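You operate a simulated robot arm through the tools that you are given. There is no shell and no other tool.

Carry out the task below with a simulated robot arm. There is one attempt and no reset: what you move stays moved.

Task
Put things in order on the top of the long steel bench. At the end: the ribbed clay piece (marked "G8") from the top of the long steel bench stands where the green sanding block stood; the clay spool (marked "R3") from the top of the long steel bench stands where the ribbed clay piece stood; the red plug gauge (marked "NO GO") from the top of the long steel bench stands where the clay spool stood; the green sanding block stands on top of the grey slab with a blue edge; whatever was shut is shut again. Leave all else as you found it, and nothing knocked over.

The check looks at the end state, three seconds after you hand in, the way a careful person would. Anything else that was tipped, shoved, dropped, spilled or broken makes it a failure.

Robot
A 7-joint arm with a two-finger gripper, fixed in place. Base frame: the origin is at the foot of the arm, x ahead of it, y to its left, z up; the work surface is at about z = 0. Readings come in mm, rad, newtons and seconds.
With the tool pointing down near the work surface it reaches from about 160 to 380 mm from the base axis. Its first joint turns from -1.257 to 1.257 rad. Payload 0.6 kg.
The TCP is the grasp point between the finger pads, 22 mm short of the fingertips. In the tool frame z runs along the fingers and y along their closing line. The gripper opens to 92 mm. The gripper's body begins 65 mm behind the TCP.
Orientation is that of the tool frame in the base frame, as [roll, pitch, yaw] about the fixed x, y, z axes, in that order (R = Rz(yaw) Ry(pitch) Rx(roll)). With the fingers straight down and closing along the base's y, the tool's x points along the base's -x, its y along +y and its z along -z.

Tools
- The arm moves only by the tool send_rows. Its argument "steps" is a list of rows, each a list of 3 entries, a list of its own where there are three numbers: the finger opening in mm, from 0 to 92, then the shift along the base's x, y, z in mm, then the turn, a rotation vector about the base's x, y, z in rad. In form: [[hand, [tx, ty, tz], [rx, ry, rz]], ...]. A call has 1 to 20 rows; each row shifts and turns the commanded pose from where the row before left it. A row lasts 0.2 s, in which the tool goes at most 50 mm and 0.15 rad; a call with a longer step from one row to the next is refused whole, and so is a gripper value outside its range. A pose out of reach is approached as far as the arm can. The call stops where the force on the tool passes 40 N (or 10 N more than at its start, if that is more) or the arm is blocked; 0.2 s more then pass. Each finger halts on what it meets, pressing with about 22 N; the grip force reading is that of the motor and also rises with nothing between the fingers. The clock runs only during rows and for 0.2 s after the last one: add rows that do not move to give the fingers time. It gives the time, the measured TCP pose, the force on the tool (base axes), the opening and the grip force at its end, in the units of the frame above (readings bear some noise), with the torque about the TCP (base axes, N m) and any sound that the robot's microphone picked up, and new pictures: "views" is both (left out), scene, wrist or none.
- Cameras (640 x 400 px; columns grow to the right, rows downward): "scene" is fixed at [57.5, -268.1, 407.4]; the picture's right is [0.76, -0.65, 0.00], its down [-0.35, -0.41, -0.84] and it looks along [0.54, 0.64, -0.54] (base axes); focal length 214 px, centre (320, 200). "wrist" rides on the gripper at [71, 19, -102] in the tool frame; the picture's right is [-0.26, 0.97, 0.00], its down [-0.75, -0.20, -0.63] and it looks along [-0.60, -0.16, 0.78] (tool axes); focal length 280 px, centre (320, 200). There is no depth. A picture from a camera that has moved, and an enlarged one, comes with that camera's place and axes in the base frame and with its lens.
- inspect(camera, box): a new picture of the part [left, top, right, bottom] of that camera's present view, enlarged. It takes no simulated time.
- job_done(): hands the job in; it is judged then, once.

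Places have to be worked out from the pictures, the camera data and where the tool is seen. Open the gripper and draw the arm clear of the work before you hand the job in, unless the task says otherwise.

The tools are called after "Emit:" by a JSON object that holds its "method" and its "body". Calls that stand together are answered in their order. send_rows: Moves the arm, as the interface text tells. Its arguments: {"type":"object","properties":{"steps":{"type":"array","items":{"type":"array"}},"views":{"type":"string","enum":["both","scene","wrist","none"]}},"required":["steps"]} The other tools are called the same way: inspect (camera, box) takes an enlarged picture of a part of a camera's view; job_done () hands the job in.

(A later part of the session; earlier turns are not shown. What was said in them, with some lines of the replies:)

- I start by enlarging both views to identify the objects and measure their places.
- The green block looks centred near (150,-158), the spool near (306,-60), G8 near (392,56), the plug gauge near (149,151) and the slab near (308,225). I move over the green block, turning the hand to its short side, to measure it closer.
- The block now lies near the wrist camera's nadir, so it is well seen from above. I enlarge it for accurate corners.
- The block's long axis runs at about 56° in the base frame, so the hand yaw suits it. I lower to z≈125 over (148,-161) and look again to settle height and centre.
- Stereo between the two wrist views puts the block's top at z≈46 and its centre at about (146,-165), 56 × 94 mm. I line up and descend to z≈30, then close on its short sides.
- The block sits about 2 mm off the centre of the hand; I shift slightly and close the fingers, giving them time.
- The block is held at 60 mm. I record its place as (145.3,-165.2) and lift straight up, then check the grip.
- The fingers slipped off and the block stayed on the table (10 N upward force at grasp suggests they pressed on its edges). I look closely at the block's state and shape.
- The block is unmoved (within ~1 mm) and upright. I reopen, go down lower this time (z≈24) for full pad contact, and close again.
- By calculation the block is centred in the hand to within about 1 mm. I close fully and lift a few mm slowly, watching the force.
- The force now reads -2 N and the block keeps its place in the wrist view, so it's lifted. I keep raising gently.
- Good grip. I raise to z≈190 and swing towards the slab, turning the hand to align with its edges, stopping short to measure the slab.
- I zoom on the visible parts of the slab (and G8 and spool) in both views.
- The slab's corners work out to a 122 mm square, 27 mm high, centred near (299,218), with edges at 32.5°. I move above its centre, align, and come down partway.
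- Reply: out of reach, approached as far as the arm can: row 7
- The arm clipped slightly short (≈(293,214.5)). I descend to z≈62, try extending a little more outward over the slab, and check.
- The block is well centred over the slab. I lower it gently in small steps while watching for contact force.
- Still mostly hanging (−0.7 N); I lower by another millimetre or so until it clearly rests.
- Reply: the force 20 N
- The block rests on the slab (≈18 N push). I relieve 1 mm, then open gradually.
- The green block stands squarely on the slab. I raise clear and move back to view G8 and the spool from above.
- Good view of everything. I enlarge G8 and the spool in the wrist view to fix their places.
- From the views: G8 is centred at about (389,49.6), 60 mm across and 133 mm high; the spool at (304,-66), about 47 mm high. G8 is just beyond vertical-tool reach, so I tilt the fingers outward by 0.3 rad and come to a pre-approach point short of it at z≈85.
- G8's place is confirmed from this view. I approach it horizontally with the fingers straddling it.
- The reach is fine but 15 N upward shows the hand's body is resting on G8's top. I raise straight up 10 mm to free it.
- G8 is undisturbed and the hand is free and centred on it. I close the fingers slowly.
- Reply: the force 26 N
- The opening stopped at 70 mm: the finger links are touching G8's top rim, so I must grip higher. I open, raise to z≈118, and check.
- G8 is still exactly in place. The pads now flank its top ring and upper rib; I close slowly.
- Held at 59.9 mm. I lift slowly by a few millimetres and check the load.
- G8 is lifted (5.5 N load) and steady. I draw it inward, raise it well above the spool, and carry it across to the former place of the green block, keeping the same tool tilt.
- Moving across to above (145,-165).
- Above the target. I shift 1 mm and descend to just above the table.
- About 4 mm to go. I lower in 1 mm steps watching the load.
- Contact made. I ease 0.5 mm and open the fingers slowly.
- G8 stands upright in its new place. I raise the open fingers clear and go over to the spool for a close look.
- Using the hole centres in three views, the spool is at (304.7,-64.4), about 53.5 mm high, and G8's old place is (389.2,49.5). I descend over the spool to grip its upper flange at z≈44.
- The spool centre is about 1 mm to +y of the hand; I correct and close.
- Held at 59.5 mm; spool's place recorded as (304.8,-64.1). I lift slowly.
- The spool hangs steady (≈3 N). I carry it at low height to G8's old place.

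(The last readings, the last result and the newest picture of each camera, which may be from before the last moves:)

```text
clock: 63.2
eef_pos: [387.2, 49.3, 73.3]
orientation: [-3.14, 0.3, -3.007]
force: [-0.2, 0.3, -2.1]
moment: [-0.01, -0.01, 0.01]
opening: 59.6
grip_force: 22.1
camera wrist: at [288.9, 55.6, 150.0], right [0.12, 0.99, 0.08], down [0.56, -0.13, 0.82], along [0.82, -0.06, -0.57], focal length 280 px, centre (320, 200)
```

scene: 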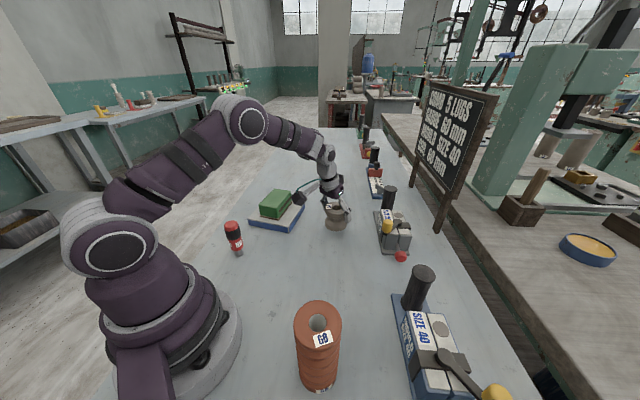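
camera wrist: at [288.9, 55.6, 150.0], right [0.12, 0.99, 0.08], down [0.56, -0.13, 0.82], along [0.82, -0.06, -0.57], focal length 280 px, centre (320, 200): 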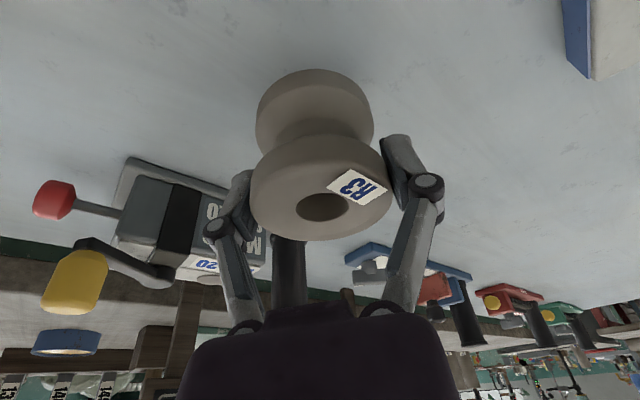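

Over the target; I correct under 1 mm and descend to just above the table.

Emit:
{"method": "send_rows", "body": {"steps": [[20, [0.8, -0.3, -8], [0, 0, 0]], [20, [0, 0, -9], [0, 0, 0]], [20, [0, 0, -7], [0, 0, 0]], [20, [0, 0, -3], [0, 0, 0]], [20, [0, 0, 0], [0, 0, 0]]], "views": "wrist"}}

Emit:
{"method": "send_rows", "body": {"steps": [[20, [0, 0, -1], [0, 0, 0]], [20, [0, 0, 0], [0, 0, 0]]], "views": "none"}}

Emit:
{"method": "send_rows", "body": {"steps": [[20, [0, 0, -0.7], [0, 0, 0]], [20, [0, 0, 0], [0, 0, 0]]], "views": "none"}}

```text
clock: 64.4
eef_pos: [389.2, 50.8, 47.0]
orientation: [-3.14, 0.301, -3.008]
force: [0.3, -0.2, -2.7]
moment: [-0.03, 0.01, 0.0]
opening: 59.2
grip_force: 21.7
camera wrist: at [289.7, 55.9, 122.2], right [0.12, 0.99, 0.08], down [0.56, -0.13, 0.82], along [0.82, -0.06, -0.57], focal length 280 px, centre (320, 200)
```

wrist: 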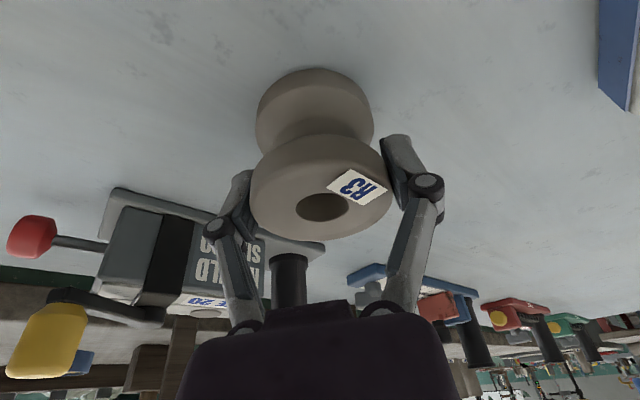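

```text
clock: 65.0
eef_pos: [388.3, 51.1, 44.9]
orientation: [-3.141, 0.299, -3.008]
force: [-0.1, 0.3, -2.6]
moment: [0.0, 0.0, 0.0]
opening: 59.5
grip_force: 22.4
```

```text
clock: 65.6
eef_pos: [388.2, 49.7, 45.7]
orientation: [3.141, 0.3, -3.007]
force: [-0.8, 0.2, -1.4]
moment: [0.02, 0.01, 0.01]
opening: 59.3
grip_force: 22.2
```

Nearly touching; I lower by another 0.5–0.7 mm and check.

Emit:
{"method": "send_rows", "body": {"steps": [[20, [0, -0.5, -0.6], [0, 0, 0]], [20, [0, 0, 0], [0, 0, 0]]], "views": "none"}}

```text
clock: 66.2
eef_pos: [388.1, 50.0, 44.7]
orientation: [3.141, 0.301, -3.006]
force: [-0.3, 0.8, 0.0]
moment: [0.1, 0.08, 0.03]
opening: 59.4
grip_force: 21.9
```

Load just reached zero; another half millimetre to seat it, then I look.

Emit:
{"method": "send_rows", "body": {"steps": [[20, [0, 0, -0.5], [0, 0, 0]], [20, [0, 0, 0], [0, 0, 0]]], "views": "both"}}

Emit:
{"method": "inspect", "body": {"camera": "scene", "box": [260, 150, 420, 250]}}

```text
clock: 66.8
eef_pos: [387.7, 50.3, 44.8]
orientation: [-3.141, 0.3, -3.007]
force: [-2.4, 2.7, 6.9]
moment: [0.15, 0.08, -0.01]
opening: 59.3
grip_force: 22.2
camera wrist: at [289.8, 54.9, 120.4], right [0.12, 0.99, 0.08], down [0.56, -0.13, 0.82], along [0.82, -0.06, -0.57], focal length 280 px, centre (320, 200)
```

scene: 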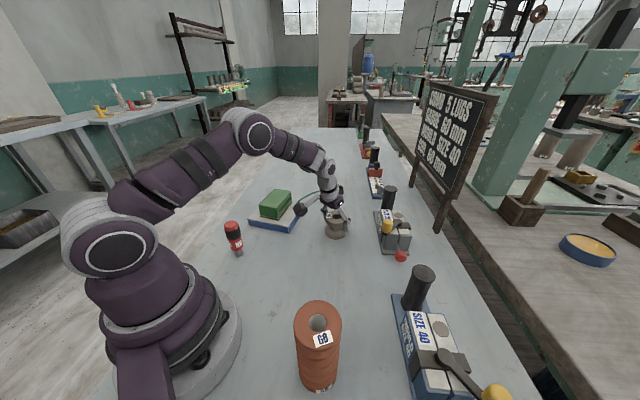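
wrist: 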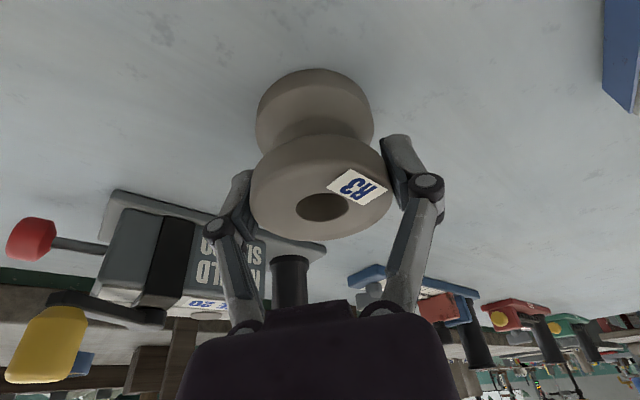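

```text
4.00 times, centred on (340, 200) of scene
camera zoom: at [57.5, -268.1, 407.4], right [0.76, -0.65, 0.0], down [-0.35, -0.41, -0.84], along [0.54, 0.64, -0.54], focal length 858 px, centre (240, 200)
```

zoom: 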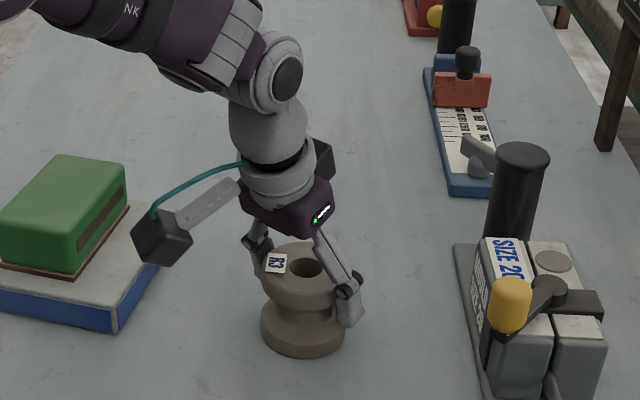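

The spool's base coincides with where G8's base was in the scene view. I open slowly.

Emit:
{"method": "send_rows", "body": {"steps": [[40, [0, 0, 0.3], [0, 0, 0]], [52, [0, 0, 0], [0, 0, 0]], [58, [0, 0, 0], [0, 0, 0]], [61, [0, 0, 0], [0, 0, 0]], [64, [0, 0, 0], [0, 0, 0]], [70, [0, 0, 0], [0, 0, 0]], [80, [0, 0, 0], [0, 0, 0]], [92, [0, 0, 0], [0, 0, 0]], [92, [0, 0, 0], [0, 0, 0]]], "views": "both"}}

Emit:
{"method": "inspect", "body": {"camera": "scene", "box": [260, 150, 420, 250]}}

```text
clock: 68.8
eef_pos: [388.1, 49.6, 44.7]
orientation: [-3.141, 0.3, -3.007]
force: [0.1, 0.2, -0.7]
moment: [-0.01, 0.03, 0.01]
opening: 92.1
grip_force: 0.1
camera wrist: at [289.8, 54.8, 120.7], right [0.12, 0.99, 0.08], down [0.56, -0.13, 0.82], along [0.82, -0.06, -0.57], focal length 280 px, centre (320, 200)
```

scene: 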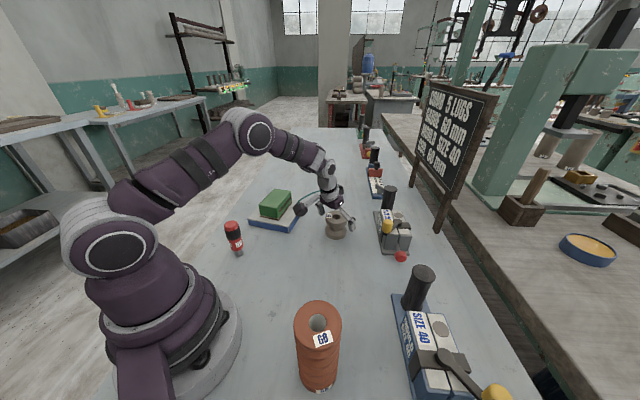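
wrist: 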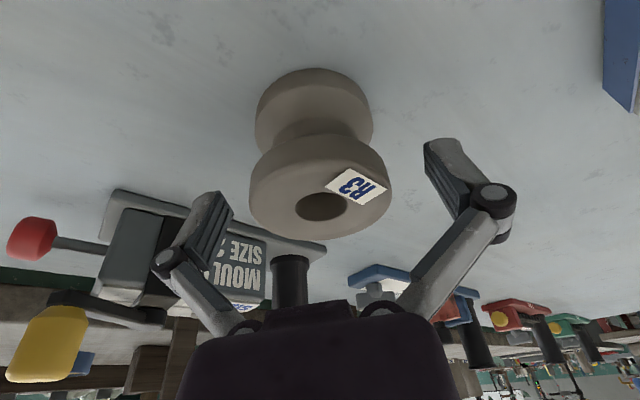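

```text
4.00 times, centred on (340, 200) of scene
camera zoom: at [57.5, -268.1, 407.4], right [0.76, -0.65, 0.0], down [-0.35, -0.41, -0.84], along [0.54, 0.64, -0.54], focal length 858 px, centre (240, 200)
```

zoom: 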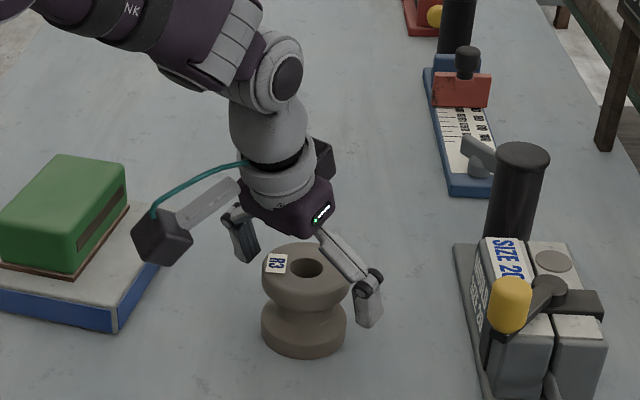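

The spool stands cleanly. I raise, retract, bring the tool back to vertical and move to view the plug gauge.

Emit:
{"method": "send_rows", "body": {"steps": [[92, [0, 0, 10], [0, 0, 0]], [92, [0, 0, 20], [0, 0, 0]], [92, [0, 0, 25], [0, 0, 0]], [92, [-10, 0, 25], [0, 0, 0]], [92, [-20, 0, 15], [-0.0127, 0.0992, 0]], [92, [-25, 0, 15], [-0.0127, 0.0992, 0]], [92, [-25, 4, 10], [-0.0127, 0.0992, 0]], [92, [-20, 10, 10], [0, 0, 0]], [92, [-20, 12, 10], [0, 0, 0]], [92, [-20, 12, 10], [0, 0, 0]], [92, [-20, 12, 10], [0, 0, 0]], [92, [-20, 12, 10], [0, 0, 0]], [92, [-15, 10, 5], [0, 0, 0]], [92, [0, 0, 0], [0, 0, 0]]], "views": "both"}}

Emit:
{"method": "inspect", "body": {"camera": "scene", "box": [200, 180, 360, 280]}}

```text
clock: 71.8
eef_pos: [194.7, 122.8, 219.9]
orientation: [3.142, 0.001, -3.008]
force: [0.4, -0.4, -0.2]
moment: [-0.01, -0.04, 0.02]
opening: 91.9
grip_force: 0.1
camera wrist: at [122.0, 131.5, 321.4], right [0.13, 0.99, 0.0], down [0.77, -0.1, 0.62], along [0.62, -0.08, -0.78], focal length 280 px, centre (320, 200)
```

scene: 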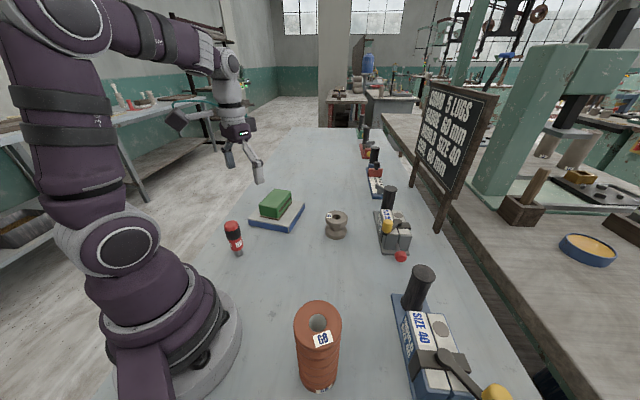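
wrist: 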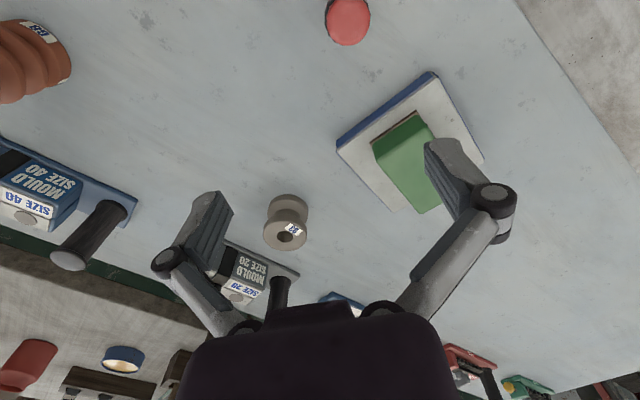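

```text
4.00 times, centred on (280, 230) of scene
camera zoom: at [57.5, -268.1, 407.4], right [0.76, -0.65, 0.0], down [-0.35, -0.41, -0.84], along [0.54, 0.64, -0.54], focal length 858 px, centre (480, 80)
```

zoom: 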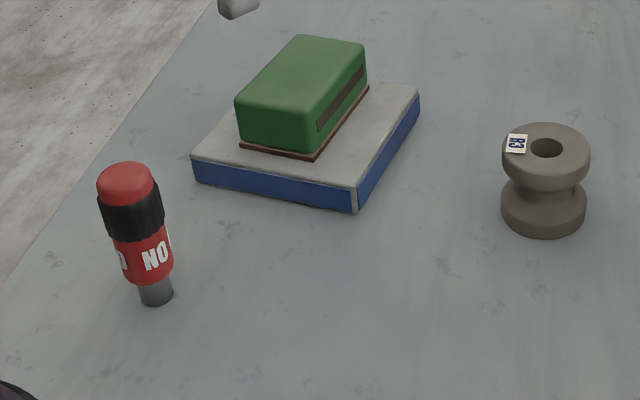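

The plug gauge is close to the wrist camera's nadir. I enlarge it for position and height.

Emit:
{"method": "inspect", "body": {"camera": "wrist", "box": [300, 0, 396, 60]}}

Emit:
{"method": "inspect", "body": {"camera": "scene", "box": [200, 210, 280, 260]}}

```text
6.67 times, centred on (348, 30) of wrist
camera zoom: at [122.0, 131.5, 321.4], right [0.13, 0.99, 0.0], down [0.77, -0.1, 0.62], along [0.62, -0.08, -0.78], focal length 1869 px, centre (133, 1333)
```

zoom: 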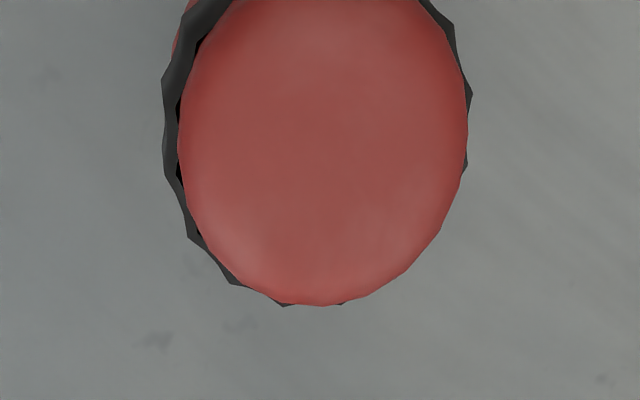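

```text
8.00 times, centred on (240, 235) of scene
camera zoom: at [57.5, -268.1, 407.4], right [0.76, -0.65, 0.0], down [-0.35, -0.41, -0.84], along [0.54, 0.64, -0.54], focal length 1716 px, centre (960, -80)
```

zoom: 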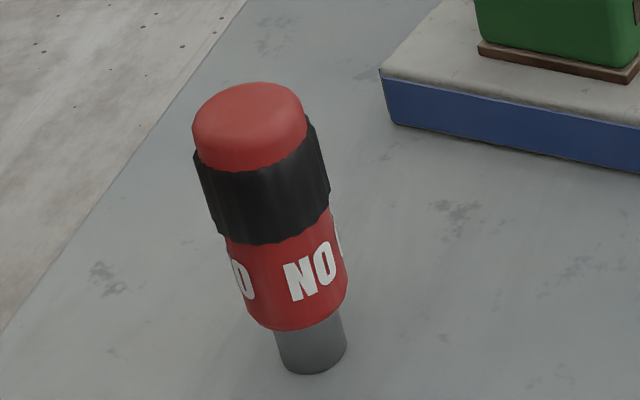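

The plug gauge is near (149.5,147.7), about 97 mm tall with a ~34 mm knurled ring at z≈52–80 and a narrow foot. I move over it and lower to z≈140 to refine the centring.

Emit:
{"method": "send_rows", "body": {"steps": [[92, [-12, 7, 0], [0, 0, 0]], [92, [-15, 8, 0], [0, 0, 0]], [92, [-12, 7, -10], [0, 0, 0]], [92, [-6, 4, -20], [0, 0, 0]], [92, [0, 0, -25], [0, 0, 0]], [92, [0, 0, -20], [0, 0, 0]], [92, [0, 0, 0], [0, 0, 0]]], "views": "both"}}

Emit:
{"method": "inspect", "body": {"camera": "wrist", "box": [240, 60, 432, 180]}}

Emit:
{"method": "inspect", "body": {"camera": "scene", "box": [160, 180, 320, 280]}}

```text
clock: 73.4
eef_pos: [148.4, 148.0, 146.0]
orientation: [-3.141, 0.0, -3.008]
force: [-0.5, 0.4, 0.0]
moment: [0.03, 0.02, 0.04]
opening: 92.2
grip_force: 0.0
camera wrist: at [76.2, 155.6, 246.9], right [0.13, 0.99, 0.0], down [0.77, -0.1, 0.63], along [0.62, -0.08, -0.78], focal length 280 px, centre (320, 200)
```

scene: 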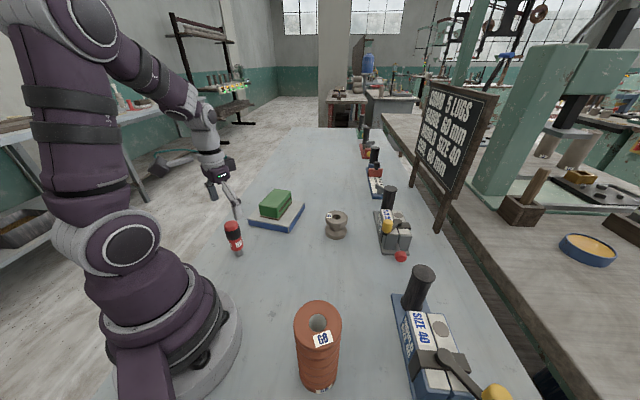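
wrist: 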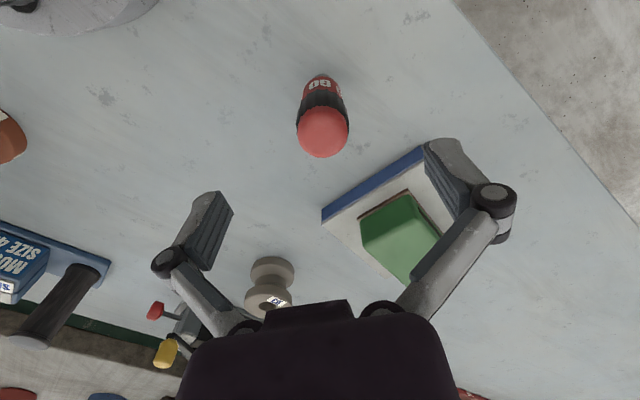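

```text
3.33 times, centred on (336, 120) of wrist
camera zoom: at [76.2, 155.6, 246.9], right [0.13, 0.99, 0.0], down [0.77, -0.1, 0.63], along [0.62, -0.08, -0.78], focal length 935 px, centre (267, 467)
```

zoom: 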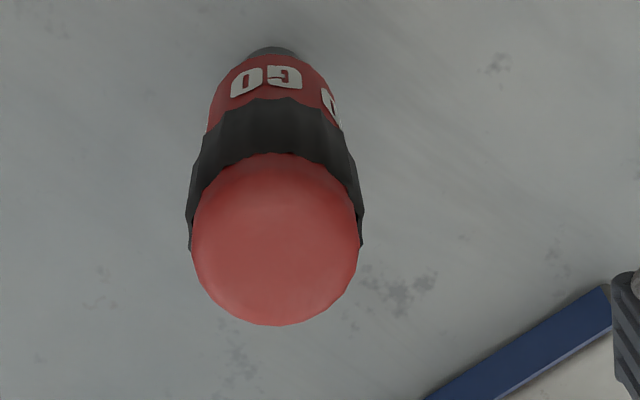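

```text
4.00 times, centred on (240, 230) of scene
camera zoom: at [57.5, -268.1, 407.4], right [0.76, -0.65, 0.0], down [-0.35, -0.41, -0.84], along [0.54, 0.64, -0.54], focal length 858 px, centre (640, 80)
```

zoom: 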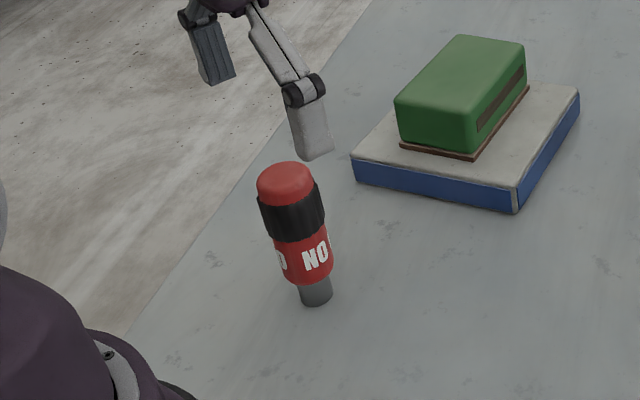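

The plug is upright at about (149.4,147.9); I shift +1.6 mm in y and descend around it to z≈64.

Emit:
{"method": "send_rows", "body": {"steps": [[92, [0.2, 1.6, -10], [0, 0, 0]], [92, [0, 0, -20], [0, 0, 0]], [92, [0, 0, -20], [0, 0, 0]], [92, [0, 0, -18], [0, 0, 0]], [92, [0, 0, -10], [0, 0, 0]], [92, [0, 0, -3], [0, 0, 0]], [92, [0, 0, 0], [0, 0, 0]]], "views": "both"}}

Emit:
{"method": "inspect", "body": {"camera": "wrist", "box": [224, 120, 416, 240]}}

Emit:
{"method": "inspect", "body": {"camera": "scene", "box": [160, 180, 320, 280]}}

```text
clock: 75.0
eef_pos: [147.9, 149.4, 62.3]
orientation: [-3.141, 0.002, -3.007]
force: [0.3, 0.0, 0.6]
moment: [0.02, -0.01, 0.02]
opening: 92.0
grip_force: 0.0
camera wrist: at [75.4, 158.2, 164.4], right [0.13, 0.99, 0.0], down [0.77, -0.1, 0.63], along [0.62, -0.08, -0.78], focal length 280 px, centre (320, 200)
```

scene: 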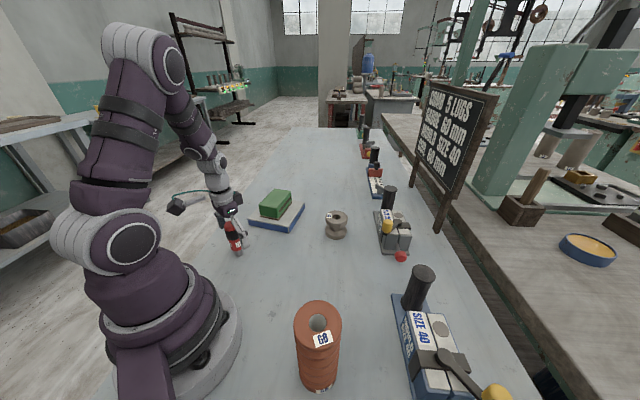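
wrist: 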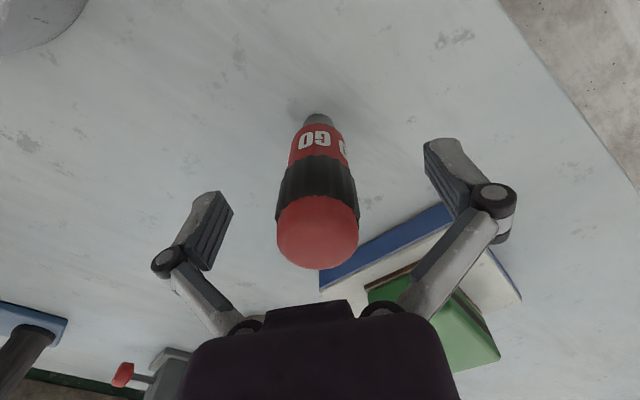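

```text
3.33 times, centred on (320, 180) of wrist
camera zoom: at [75.4, 158.2, 164.4], right [0.13, 0.99, 0.0], down [0.77, -0.1, 0.63], along [0.62, -0.08, -0.78], focal length 935 px, centre (320, 267)
```

zoom: 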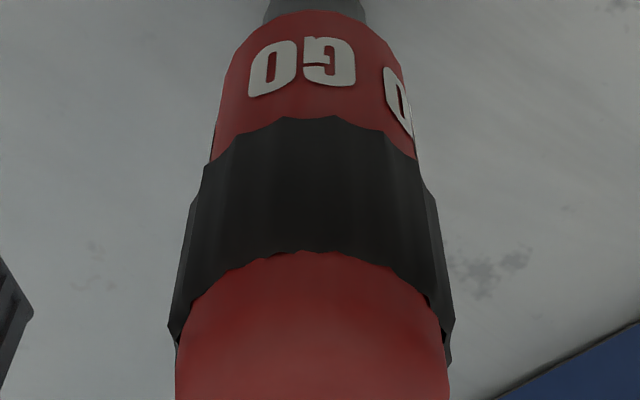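

```text
4.00 times, centred on (240, 230) of scene
camera zoom: at [57.5, -268.1, 407.4], right [0.76, -0.65, 0.0], down [-0.35, -0.41, -0.84], along [0.54, 0.64, -0.54], focal length 858 px, centre (640, 80)
```

zoom: 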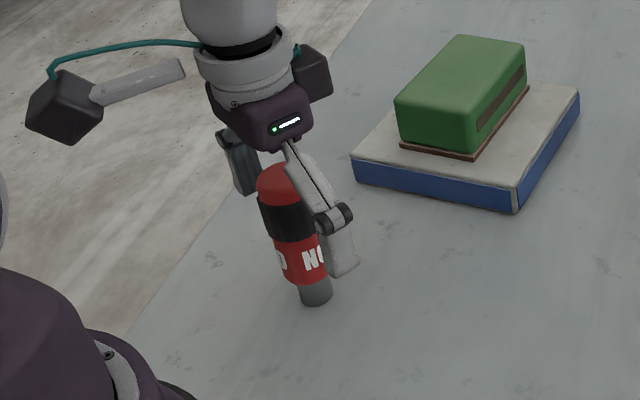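

The plug sits about 0.8 mm toward -y of the hand's centre. I correct and close slowly on the knurled ring.

Emit:
{"method": "send_rows", "body": {"steps": [[92, [0.5, -0.8, 0], [0, 0, 0]], [80, [0, 0, 0], [0, 0, 0]], [70, [0, 0, 0], [0, 0, 0]], [60, [0, 0, 0], [0, 0, 0]], [50, [0, 0, 0], [0, 0, 0]], [44, [0, 0, 0], [0, 0, 0]], [40, [0, 0, 0], [0, 0, 0]], [37, [0, 0, 0], [0, 0, 0]], [34, [0, 0, 0], [0, 0, 0]], [30, [0, 0, 0], [0, 0, 0]], [22, [0, 0, 0], [0, 0, 0]], [10, [0, 0, 0], [0, 0, 0]], [5, [0, 0, 0], [0, 0, 0]]], "views": "both"}}

Emit:
{"method": "inspect", "body": {"camera": "scene", "box": [160, 180, 320, 280]}}

```text
clock: 77.8
eef_pos: [147.6, 150.1, 64.4]
orientation: [-3.141, 0.0, -3.007]
force: [0.0, -0.3, 4.2]
moment: [-0.03, 0.02, -0.01]
opening: 28.3
grip_force: 21.7
camera wrist: at [76.1, 157.5, 164.6], right [0.13, 0.99, 0.0], down [0.77, -0.1, 0.63], along [0.62, -0.08, -0.78], focal length 280 px, centre (320, 200)
```

scene: 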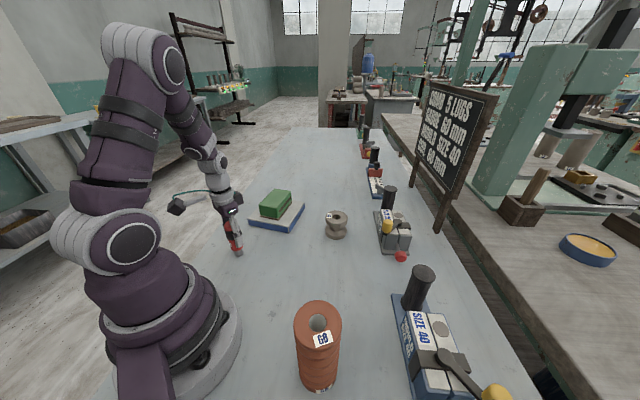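
wrist: 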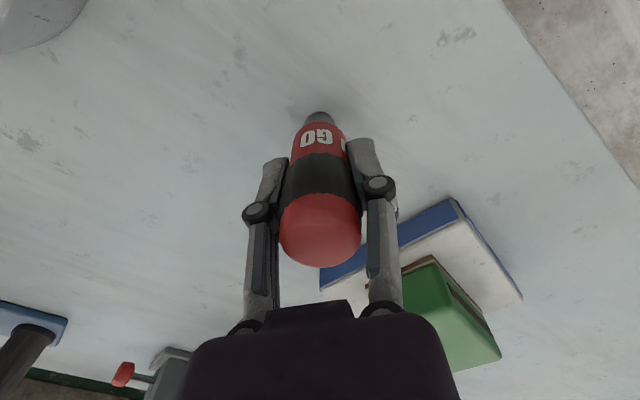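

```text
4.00 times, centred on (240, 230) of scene
camera zoom: at [57.5, -268.1, 407.4], right [0.76, -0.65, 0.0], down [-0.35, -0.41, -0.84], along [0.54, 0.64, -0.54], focal length 858 px, centre (640, 80)
```

zoom: 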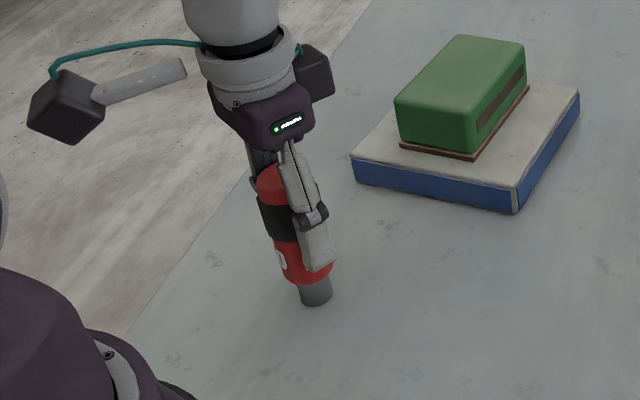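

Held at 28 mm, still upright. I lift slowly.

Emit:
{"method": "send_rows", "body": {"steps": [[5, [0, 0, 2], [0, 0, 0]], [5, [0, 0, 2], [0, 0, 0]], [5, [0, 0, 3], [0, 0, 0]], [5, [0, 0, 5], [0, 0, 0]], [5, [0, 0, 0], [0, 0, 0]]], "views": "both"}}

Emit:
{"method": "inspect", "body": {"camera": "scene", "box": [160, 180, 320, 280]}}

```text
clock: 79.0
eef_pos: [149.3, 150.1, 75.2]
orientation: [3.141, 0.0, -3.008]
force: [0.0, 0.0, -1.2]
moment: [0.01, 0.0, 0.0]
opening: 28.4
grip_force: 21.7
camera wrist: at [76.6, 157.6, 176.6], right [0.13, 0.99, 0.0], down [0.77, -0.1, 0.62], along [0.62, -0.08, -0.78], focal length 280 px, centre (320, 200)
```

scene: 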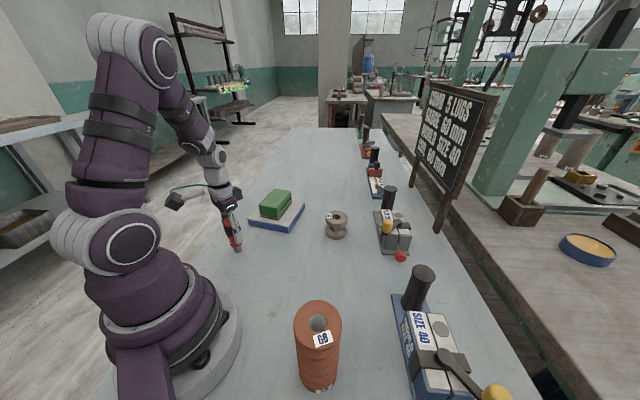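
wrist: 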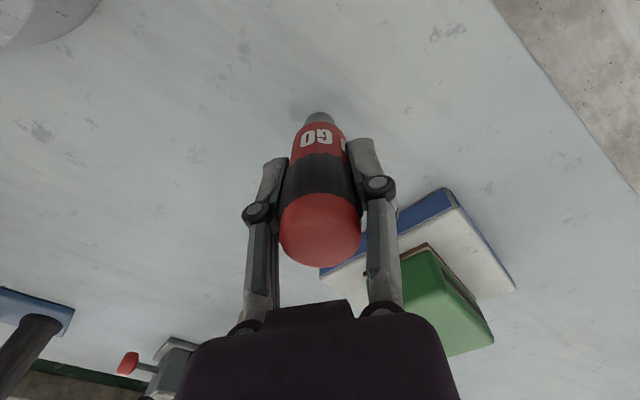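

```text
4.00 times, centred on (240, 230) of scene
camera zoom: at [57.5, -268.1, 407.4], right [0.76, -0.65, 0.0], down [-0.35, -0.41, -0.84], along [0.54, 0.64, -0.54], focal length 858 px, centre (640, 80)
```

zoom: 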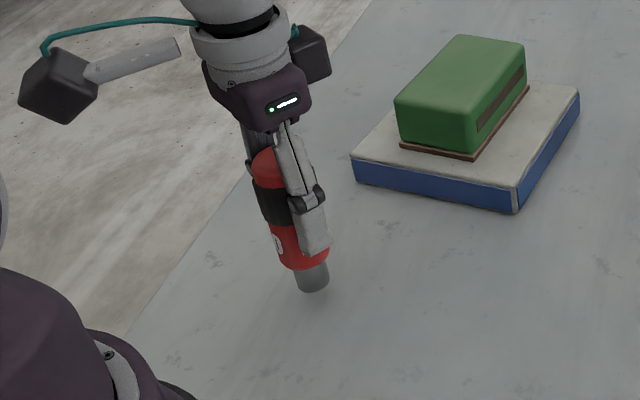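

The plug is lifted and straight. I raise it and carry it to the spool's old place (304.8,-64.1).

Emit:
{"method": "send_rows", "body": {"steps": [[5, [0, 0, 15], [0, 0, 0]], [5, [0, 0, 22], [0, 0, 0]], [5, [0, 0, 22], [0, 0, 0]], [5, [0, 0, 15], [0, 0, 0]], [5, [6, -8, 0], [0, 0, 0]], [5, [10, -14, 0], [0, 0, 0]], [5, [13, -18, 0], [0, 0, 0]], [5, [13, -18, 0], [0, 0, 0]], [5, [13, -18, 0], [0, 0, 0]], [5, [13, -18, 0], [0, 0, 0]], [5, [13, -18, 0], [0, 0, 0]], [5, [13, -18, 0], [0, 0, 0]], [5, [13, -18, 0], [0, 0, 0]], [5, [13, -18, 0], [0, 0, 0]], [5, [13, -18, 0], [0, 0, 0]], [5, [11, -14, 0], [0, 0, 0]], [5, [7, -9, 0], [0, 0, 0]], [5, [4, -5, 0], [0, 0, 0]], [5, [0, 0, 0], [0, 0, 0]]], "views": "both"}}

```text
clock: 83.0
eef_pos: [303.8, -63.6, 149.5]
orientation: [3.141, 0.0, -3.007]
force: [0.9, 0.1, -1.1]
moment: [-0.01, 0.0, 0.04]
opening: 28.3
grip_force: 22.3
camera wrist: at [232.5, -54.4, 250.0], right [0.13, 0.99, 0.0], down [0.77, -0.1, 0.63], along [0.62, -0.08, -0.78], focal length 280 px, centre (320, 200)
```

scene: 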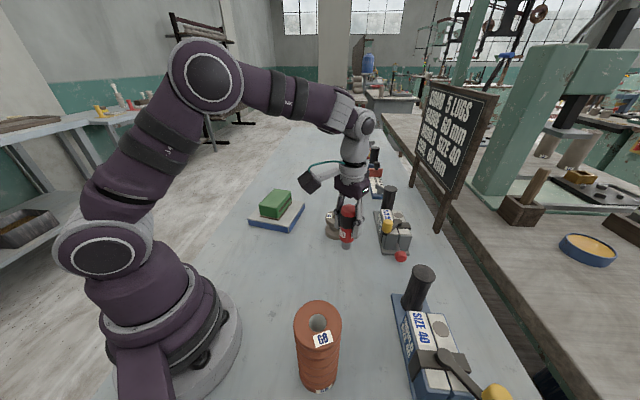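
wrist: 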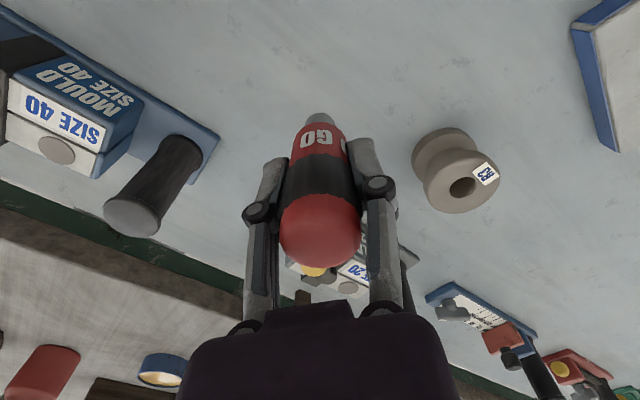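

Over the target within 1 mm. I correct and descend to a few mm above the table.

Emit:
{"method": "send_rows", "body": {"steps": [[5, [-0.8, -0.3, -12], [0, 0, 0]], [5, [0, 0, -20], [0, 0, 0]], [5, [0, 0, -20], [0, 0, 0]], [5, [0, 0, -17], [0, 0, 0]], [5, [0, 0, -8], [0, 0, 0]], [5, [0, 0, -4], [0, 0, 0]], [5, [0, 0, 0], [0, 0, 0]]], "views": "wrist"}}

Emit:
{"method": "send_rows", "body": {"steps": [[5, [0, 0, -1.5], [0, 0, 0]], [5, [0, 0, -1], [0, 0, 0]], [5, [0, 0, 0], [0, 0, 0]]], "views": "none"}}

```text
clock: 84.6
eef_pos: [304.3, -63.2, 68.0]
orientation: [-3.141, 0.001, -3.006]
force: [0.0, -0.1, -2.3]
moment: [0.01, 0.0, 0.01]
opening: 28.3
grip_force: 22.0
camera wrist: at [231.4, -54.8, 170.0], right [0.13, 0.99, 0.0], down [0.77, -0.1, 0.62], along [0.62, -0.08, -0.78], focal length 280 px, centre (320, 200)
```

wrist: 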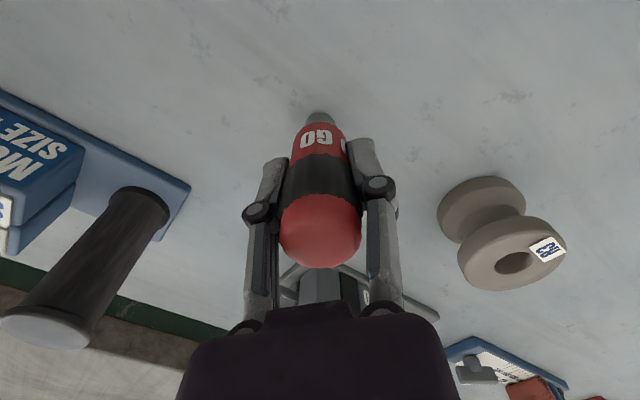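

```text
clock: 85.4
eef_pos: [303.5, -63.5, 66.9]
orientation: [-3.14, -0.001, -3.006]
force: [-1.3, 0.0, -0.6]
moment: [0.01, -0.01, 0.02]
opening: 28.5
grip_force: 22.1
```

Still hanging; lowering in sub-millimetre steps to find contact.

Emit:
{"method": "send_rows", "body": {"steps": [[5, [0, 0, -1], [0, 0, 0]], [5, [0, 0, 0], [0, 0, 0]]], "views": "none"}}

Emit:
{"method": "send_rows", "body": {"steps": [[5, [0, 0, -0.7], [0, 0, 0]], [5, [0, 0, 0], [0, 0, 0]]], "views": "none"}}

Emit:
{"method": "send_rows", "body": {"steps": [[5, [0, 0, -0.5], [0, 0, 0]], [5, [0, 0, 0], [0, 0, 0]]], "views": "none"}}

```text
clock: 86.0
eef_pos: [303.5, -65.9, 65.3]
orientation: [-3.141, 0.001, -3.007]
force: [0.2, 0.5, 0.0]
moment: [-0.01, -0.02, 0.05]
opening: 28.4
grip_force: 22.3
```

```text
clock: 86.6
eef_pos: [303.2, -64.2, 63.4]
orientation: [-3.14, -0.001, -3.007]
force: [0.9, 0.0, -1.7]
moment: [0.01, -0.03, 0.0]
opening: 28.3
grip_force: 22.2
```

```text
clock: 87.2
eef_pos: [304.4, -65.0, 64.4]
orientation: [3.141, -0.002, -3.008]
force: [0.1, -0.8, -0.9]
moment: [0.01, 0.0, -0.01]
opening: 28.6
grip_force: 21.8
```

No clear contact yet; continuing in 0.5 mm steps.

Emit:
{"method": "send_rows", "body": {"steps": [[5, [0, 0, -0.5], [0, 0, 0]], [5, [0, 0, 0], [0, 0, 0]]], "views": "none"}}

Emit:
{"method": "send_rows", "body": {"steps": [[5, [0, 0, -0.5], [0, 0, 0]], [5, [0, 0, 0], [0, 0, 0]]], "views": "both"}}

Emit:
{"method": "inspect", "body": {"camera": "scene", "box": [280, 200, 440, 300]}}

```text
clock: 87.8
eef_pos: [303.1, -62.6, 62.0]
orientation: [3.141, 0.0, -3.008]
force: [-0.7, 0.5, 0.7]
moment: [0.0, 0.0, 0.0]
opening: 28.2
grip_force: 22.1
```

```text
clock: 88.4
eef_pos: [303.8, -64.4, 62.6]
orientation: [-3.141, -0.001, -3.008]
force: [-4.2, 1.0, 12.3]
moment: [0.06, 0.23, -0.02]
opening: 28.6
grip_force: 22.0
camera wrist: at [231.3, -54.9, 164.6], right [0.13, 0.99, 0.0], down [0.77, -0.1, 0.63], along [0.62, -0.08, -0.78], focal length 280 px, centre (320, 200)
```

scene: 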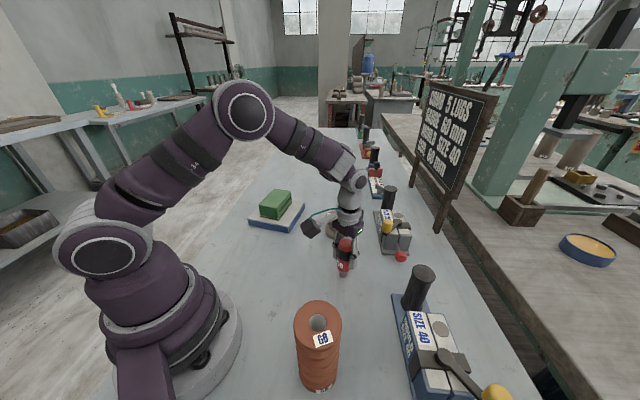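
wrist: 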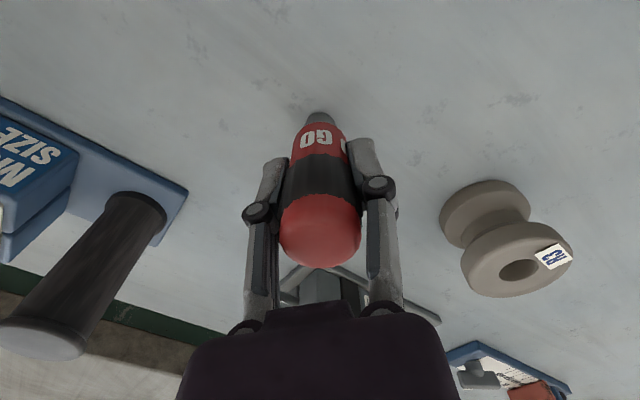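

```text
4.00 times, centred on (360, 250) of scene
camera zoom: at [57.5, -268.1, 407.4], right [0.76, -0.65, 0.0], down [-0.35, -0.41, -0.84], along [0.54, 0.64, -0.54], focal length 858 px, centre (160, 0)
```

zoom: 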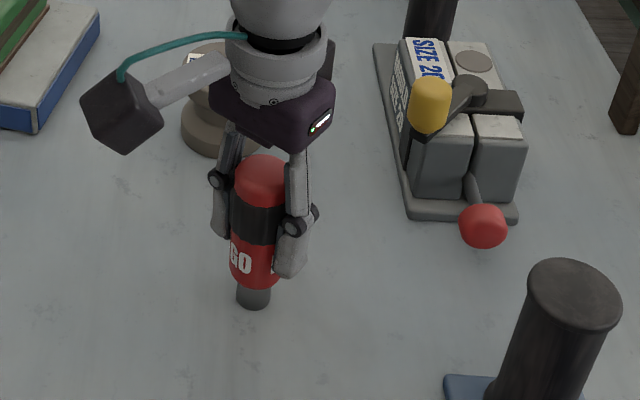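

The plug stands on the table at the right place. I ease the pressure by 0.5 mm and open slowly.

Emit:
{"method": "send_rows", "body": {"steps": [[15, [0, 0, 0.5], [0, 0, 0]], [22, [0, 0, 0], [0, 0, 0]], [26, [0, 0, 0], [0, 0, 0]], [29, [0, 0, 0], [0, 0, 0]], [31, [0, 0, 0], [0, 0, 0]], [34, [0, 0, 0], [0, 0, 0]], [40, [0, 0, 0], [0, 0, 0]], [50, [0, 0, 0], [0, 0, 0]], [64, [0, 0, 0], [0, 0, 0]], [78, [0, 0, 0], [0, 0, 0]], [92, [0, 0, 0], [0, 0, 0]], [92, [0, 0, 0], [0, 0, 0]]], "views": "both"}}

Emit:
{"method": "inspect", "body": {"camera": "scene", "box": [280, 200, 440, 300]}}

```text
clock: 91.0
eef_pos: [304.7, -61.6, 63.3]
orientation: [-3.141, 0.0, -3.007]
force: [-0.1, -0.1, 0.5]
moment: [0.0, 0.01, 0.0]
opening: 91.9
grip_force: 0.1
camera wrist: at [231.2, -55.0, 164.9], right [0.13, 0.99, 0.0], down [0.77, -0.1, 0.63], along [0.62, -0.08, -0.78], focal length 280 px, centre (320, 200)
```

scene: 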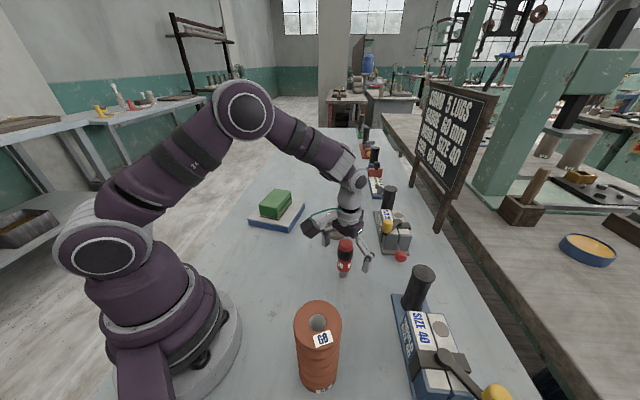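
wrist: 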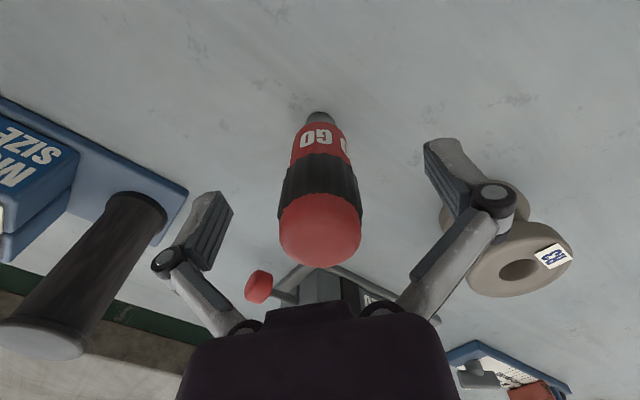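

```text
4.00 times, centred on (360, 250) of scene
camera zoom: at [57.5, -268.1, 407.4], right [0.76, -0.65, 0.0], down [-0.35, -0.41, -0.84], along [0.54, 0.64, -0.54], focal length 858 px, centre (160, 0)
```

zoom: 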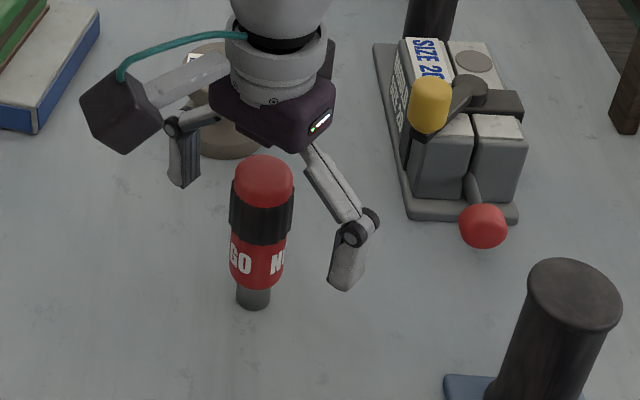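

The plug stands upright on its own. I raise the hand straight up and return it clear of the work.

Emit:
{"method": "send_rows", "body": {"steps": [[92, [0, 0, 6], [0, 0, 0]], [92, [0, 0, 14], [0, 0, 0]], [92, [0, 0, 22], [0, 0, 0]], [92, [0, 0, 25], [0, 0, 0]], [92, [0, 0, 25], [0, 0, 0]], [92, [0, 0, 25], [0, 0, 0]], [92, [0, 0, 25], [0, 0, 0]], [92, [-10, 0, 25], [0, 0, 0]], [92, [-20, -2, 20], [0, 0, 0]], [92, [-20, -3, 20], [0, 0, 0]], [92, [-18, -4, 15], [0, 0, 0]], [92, [0, 0, 0], [0, 0, 0]]], "views": "both"}}

Emit:
{"method": "inspect", "body": {"camera": "scene", "box": [200, 160, 440, 310]}}

Emit:
{"method": "inspect", "body": {"camera": "scene", "box": [240, 250, 480, 400]}}

Emit:
{"method": "inspect", "body": {"camera": "wrist", "box": [120, 0, 640, 320]}}

```text
clock: 93.6
eef_pos: [235.6, -73.1, 285.1]
orientation: [3.141, 0.0, -3.006]
force: [0.7, 0.4, 0.2]
moment: [0.02, -0.03, -0.03]
opening: 92.0
grip_force: 0.1
camera wrist: at [163.4, -63.7, 386.1], right [0.13, 0.99, 0.0], down [0.77, -0.1, 0.63], along [0.62, -0.08, -0.78], focal length 280 px, centre (320, 200)
```

scene: 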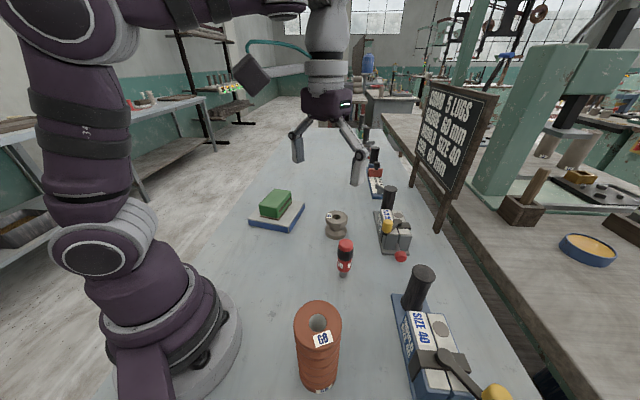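
wrist: 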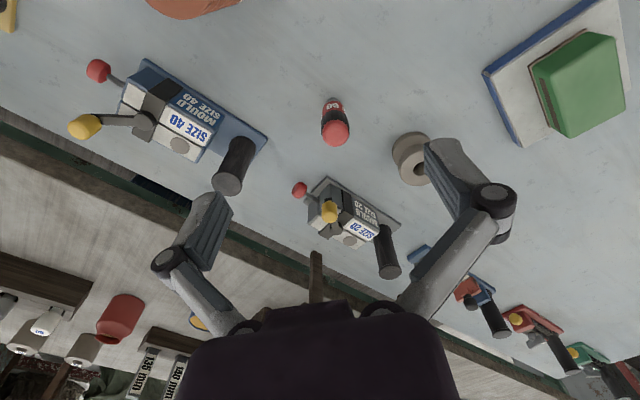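

```text
2.67 times, centred on (320, 235) of scene
camera zoom: at [57.5, -268.1, 407.4], right [0.76, -0.65, 0.0], down [-0.35, -0.41, -0.84], along [0.54, 0.64, -0.54], focal length 572 px, centre (320, 107)
```

zoom: 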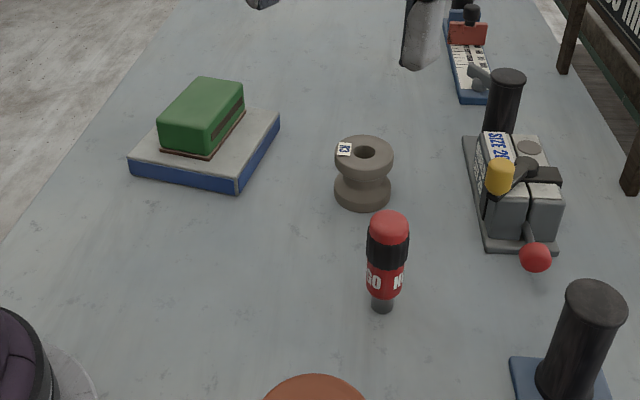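

```text
2.67 times, centred on (360, 325) of scene
camera zoom: at [57.5, -268.1, 407.4], right [0.76, -0.65, 0.0], down [-0.35, -0.41, -0.84], along [0.54, 0.64, -0.54], focal length 572 px, centre (213, -133)
```

zoom: 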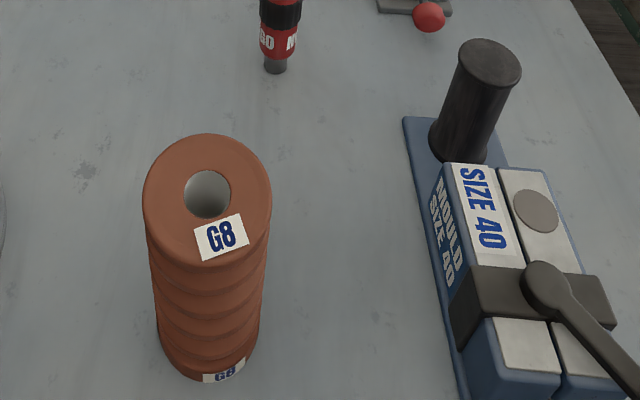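

```text
1.23 times, centred on (380, 160) of wrist
camera zoom: at [163.4, -63.7, 386.1], right [0.13, 0.99, 0.0], down [0.77, -0.1, 0.63], along [0.62, -0.08, -0.78], focal length 345 px, centre (246, 249)
```

zoom: 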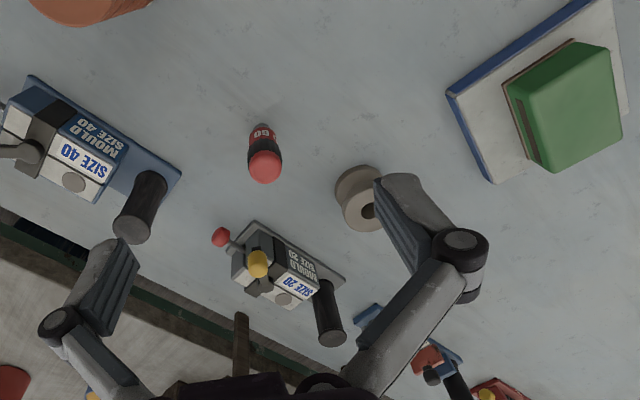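

Everything checks out. G8's base sits within about 1 mm of the green block's old centre, the spool's base lies where G8's was, and the plug stands where the spool was. The green block is square on the slab, and the moulds and the rest are as they were. The gripper is open and clear, so I hand in.

Emit:
{"method": "job_done", "body": {}}

```text
The job is handed in.
```

I made all four moves and handed the job in. In the last pictures every moved piece stands upright where it should. The judge's verdict hasn't come back.

| Piece | Now stands | How close (from the pictures) |
|---|---|---|
| Green sanding block | On top of the grey slab with the blue edge | Squared to the slab, whole base on it |
| Ribbed clay piece "G8" | Where the green block stood | About 1 mm |
| Clay spool "R3" | Where G8 stood | About 1 mm |
| Red plug gauge "NO GO" | Where the spool stood | About 1 mm |

- **Green block:** my first grip slipped and the block stayed on the bench, shifted by no more than about 1.5 mm. The second grip held.
- **G8:** while I lined up to grip it, the hand rested on its top and then on its rim. I backed off both times, and it had not shifted.
- **Everything else:** I opened nothing, so nothing needed shutting again. The moulds and the other things on the bench look as they did at the start. The gripper is open and clear of the work.
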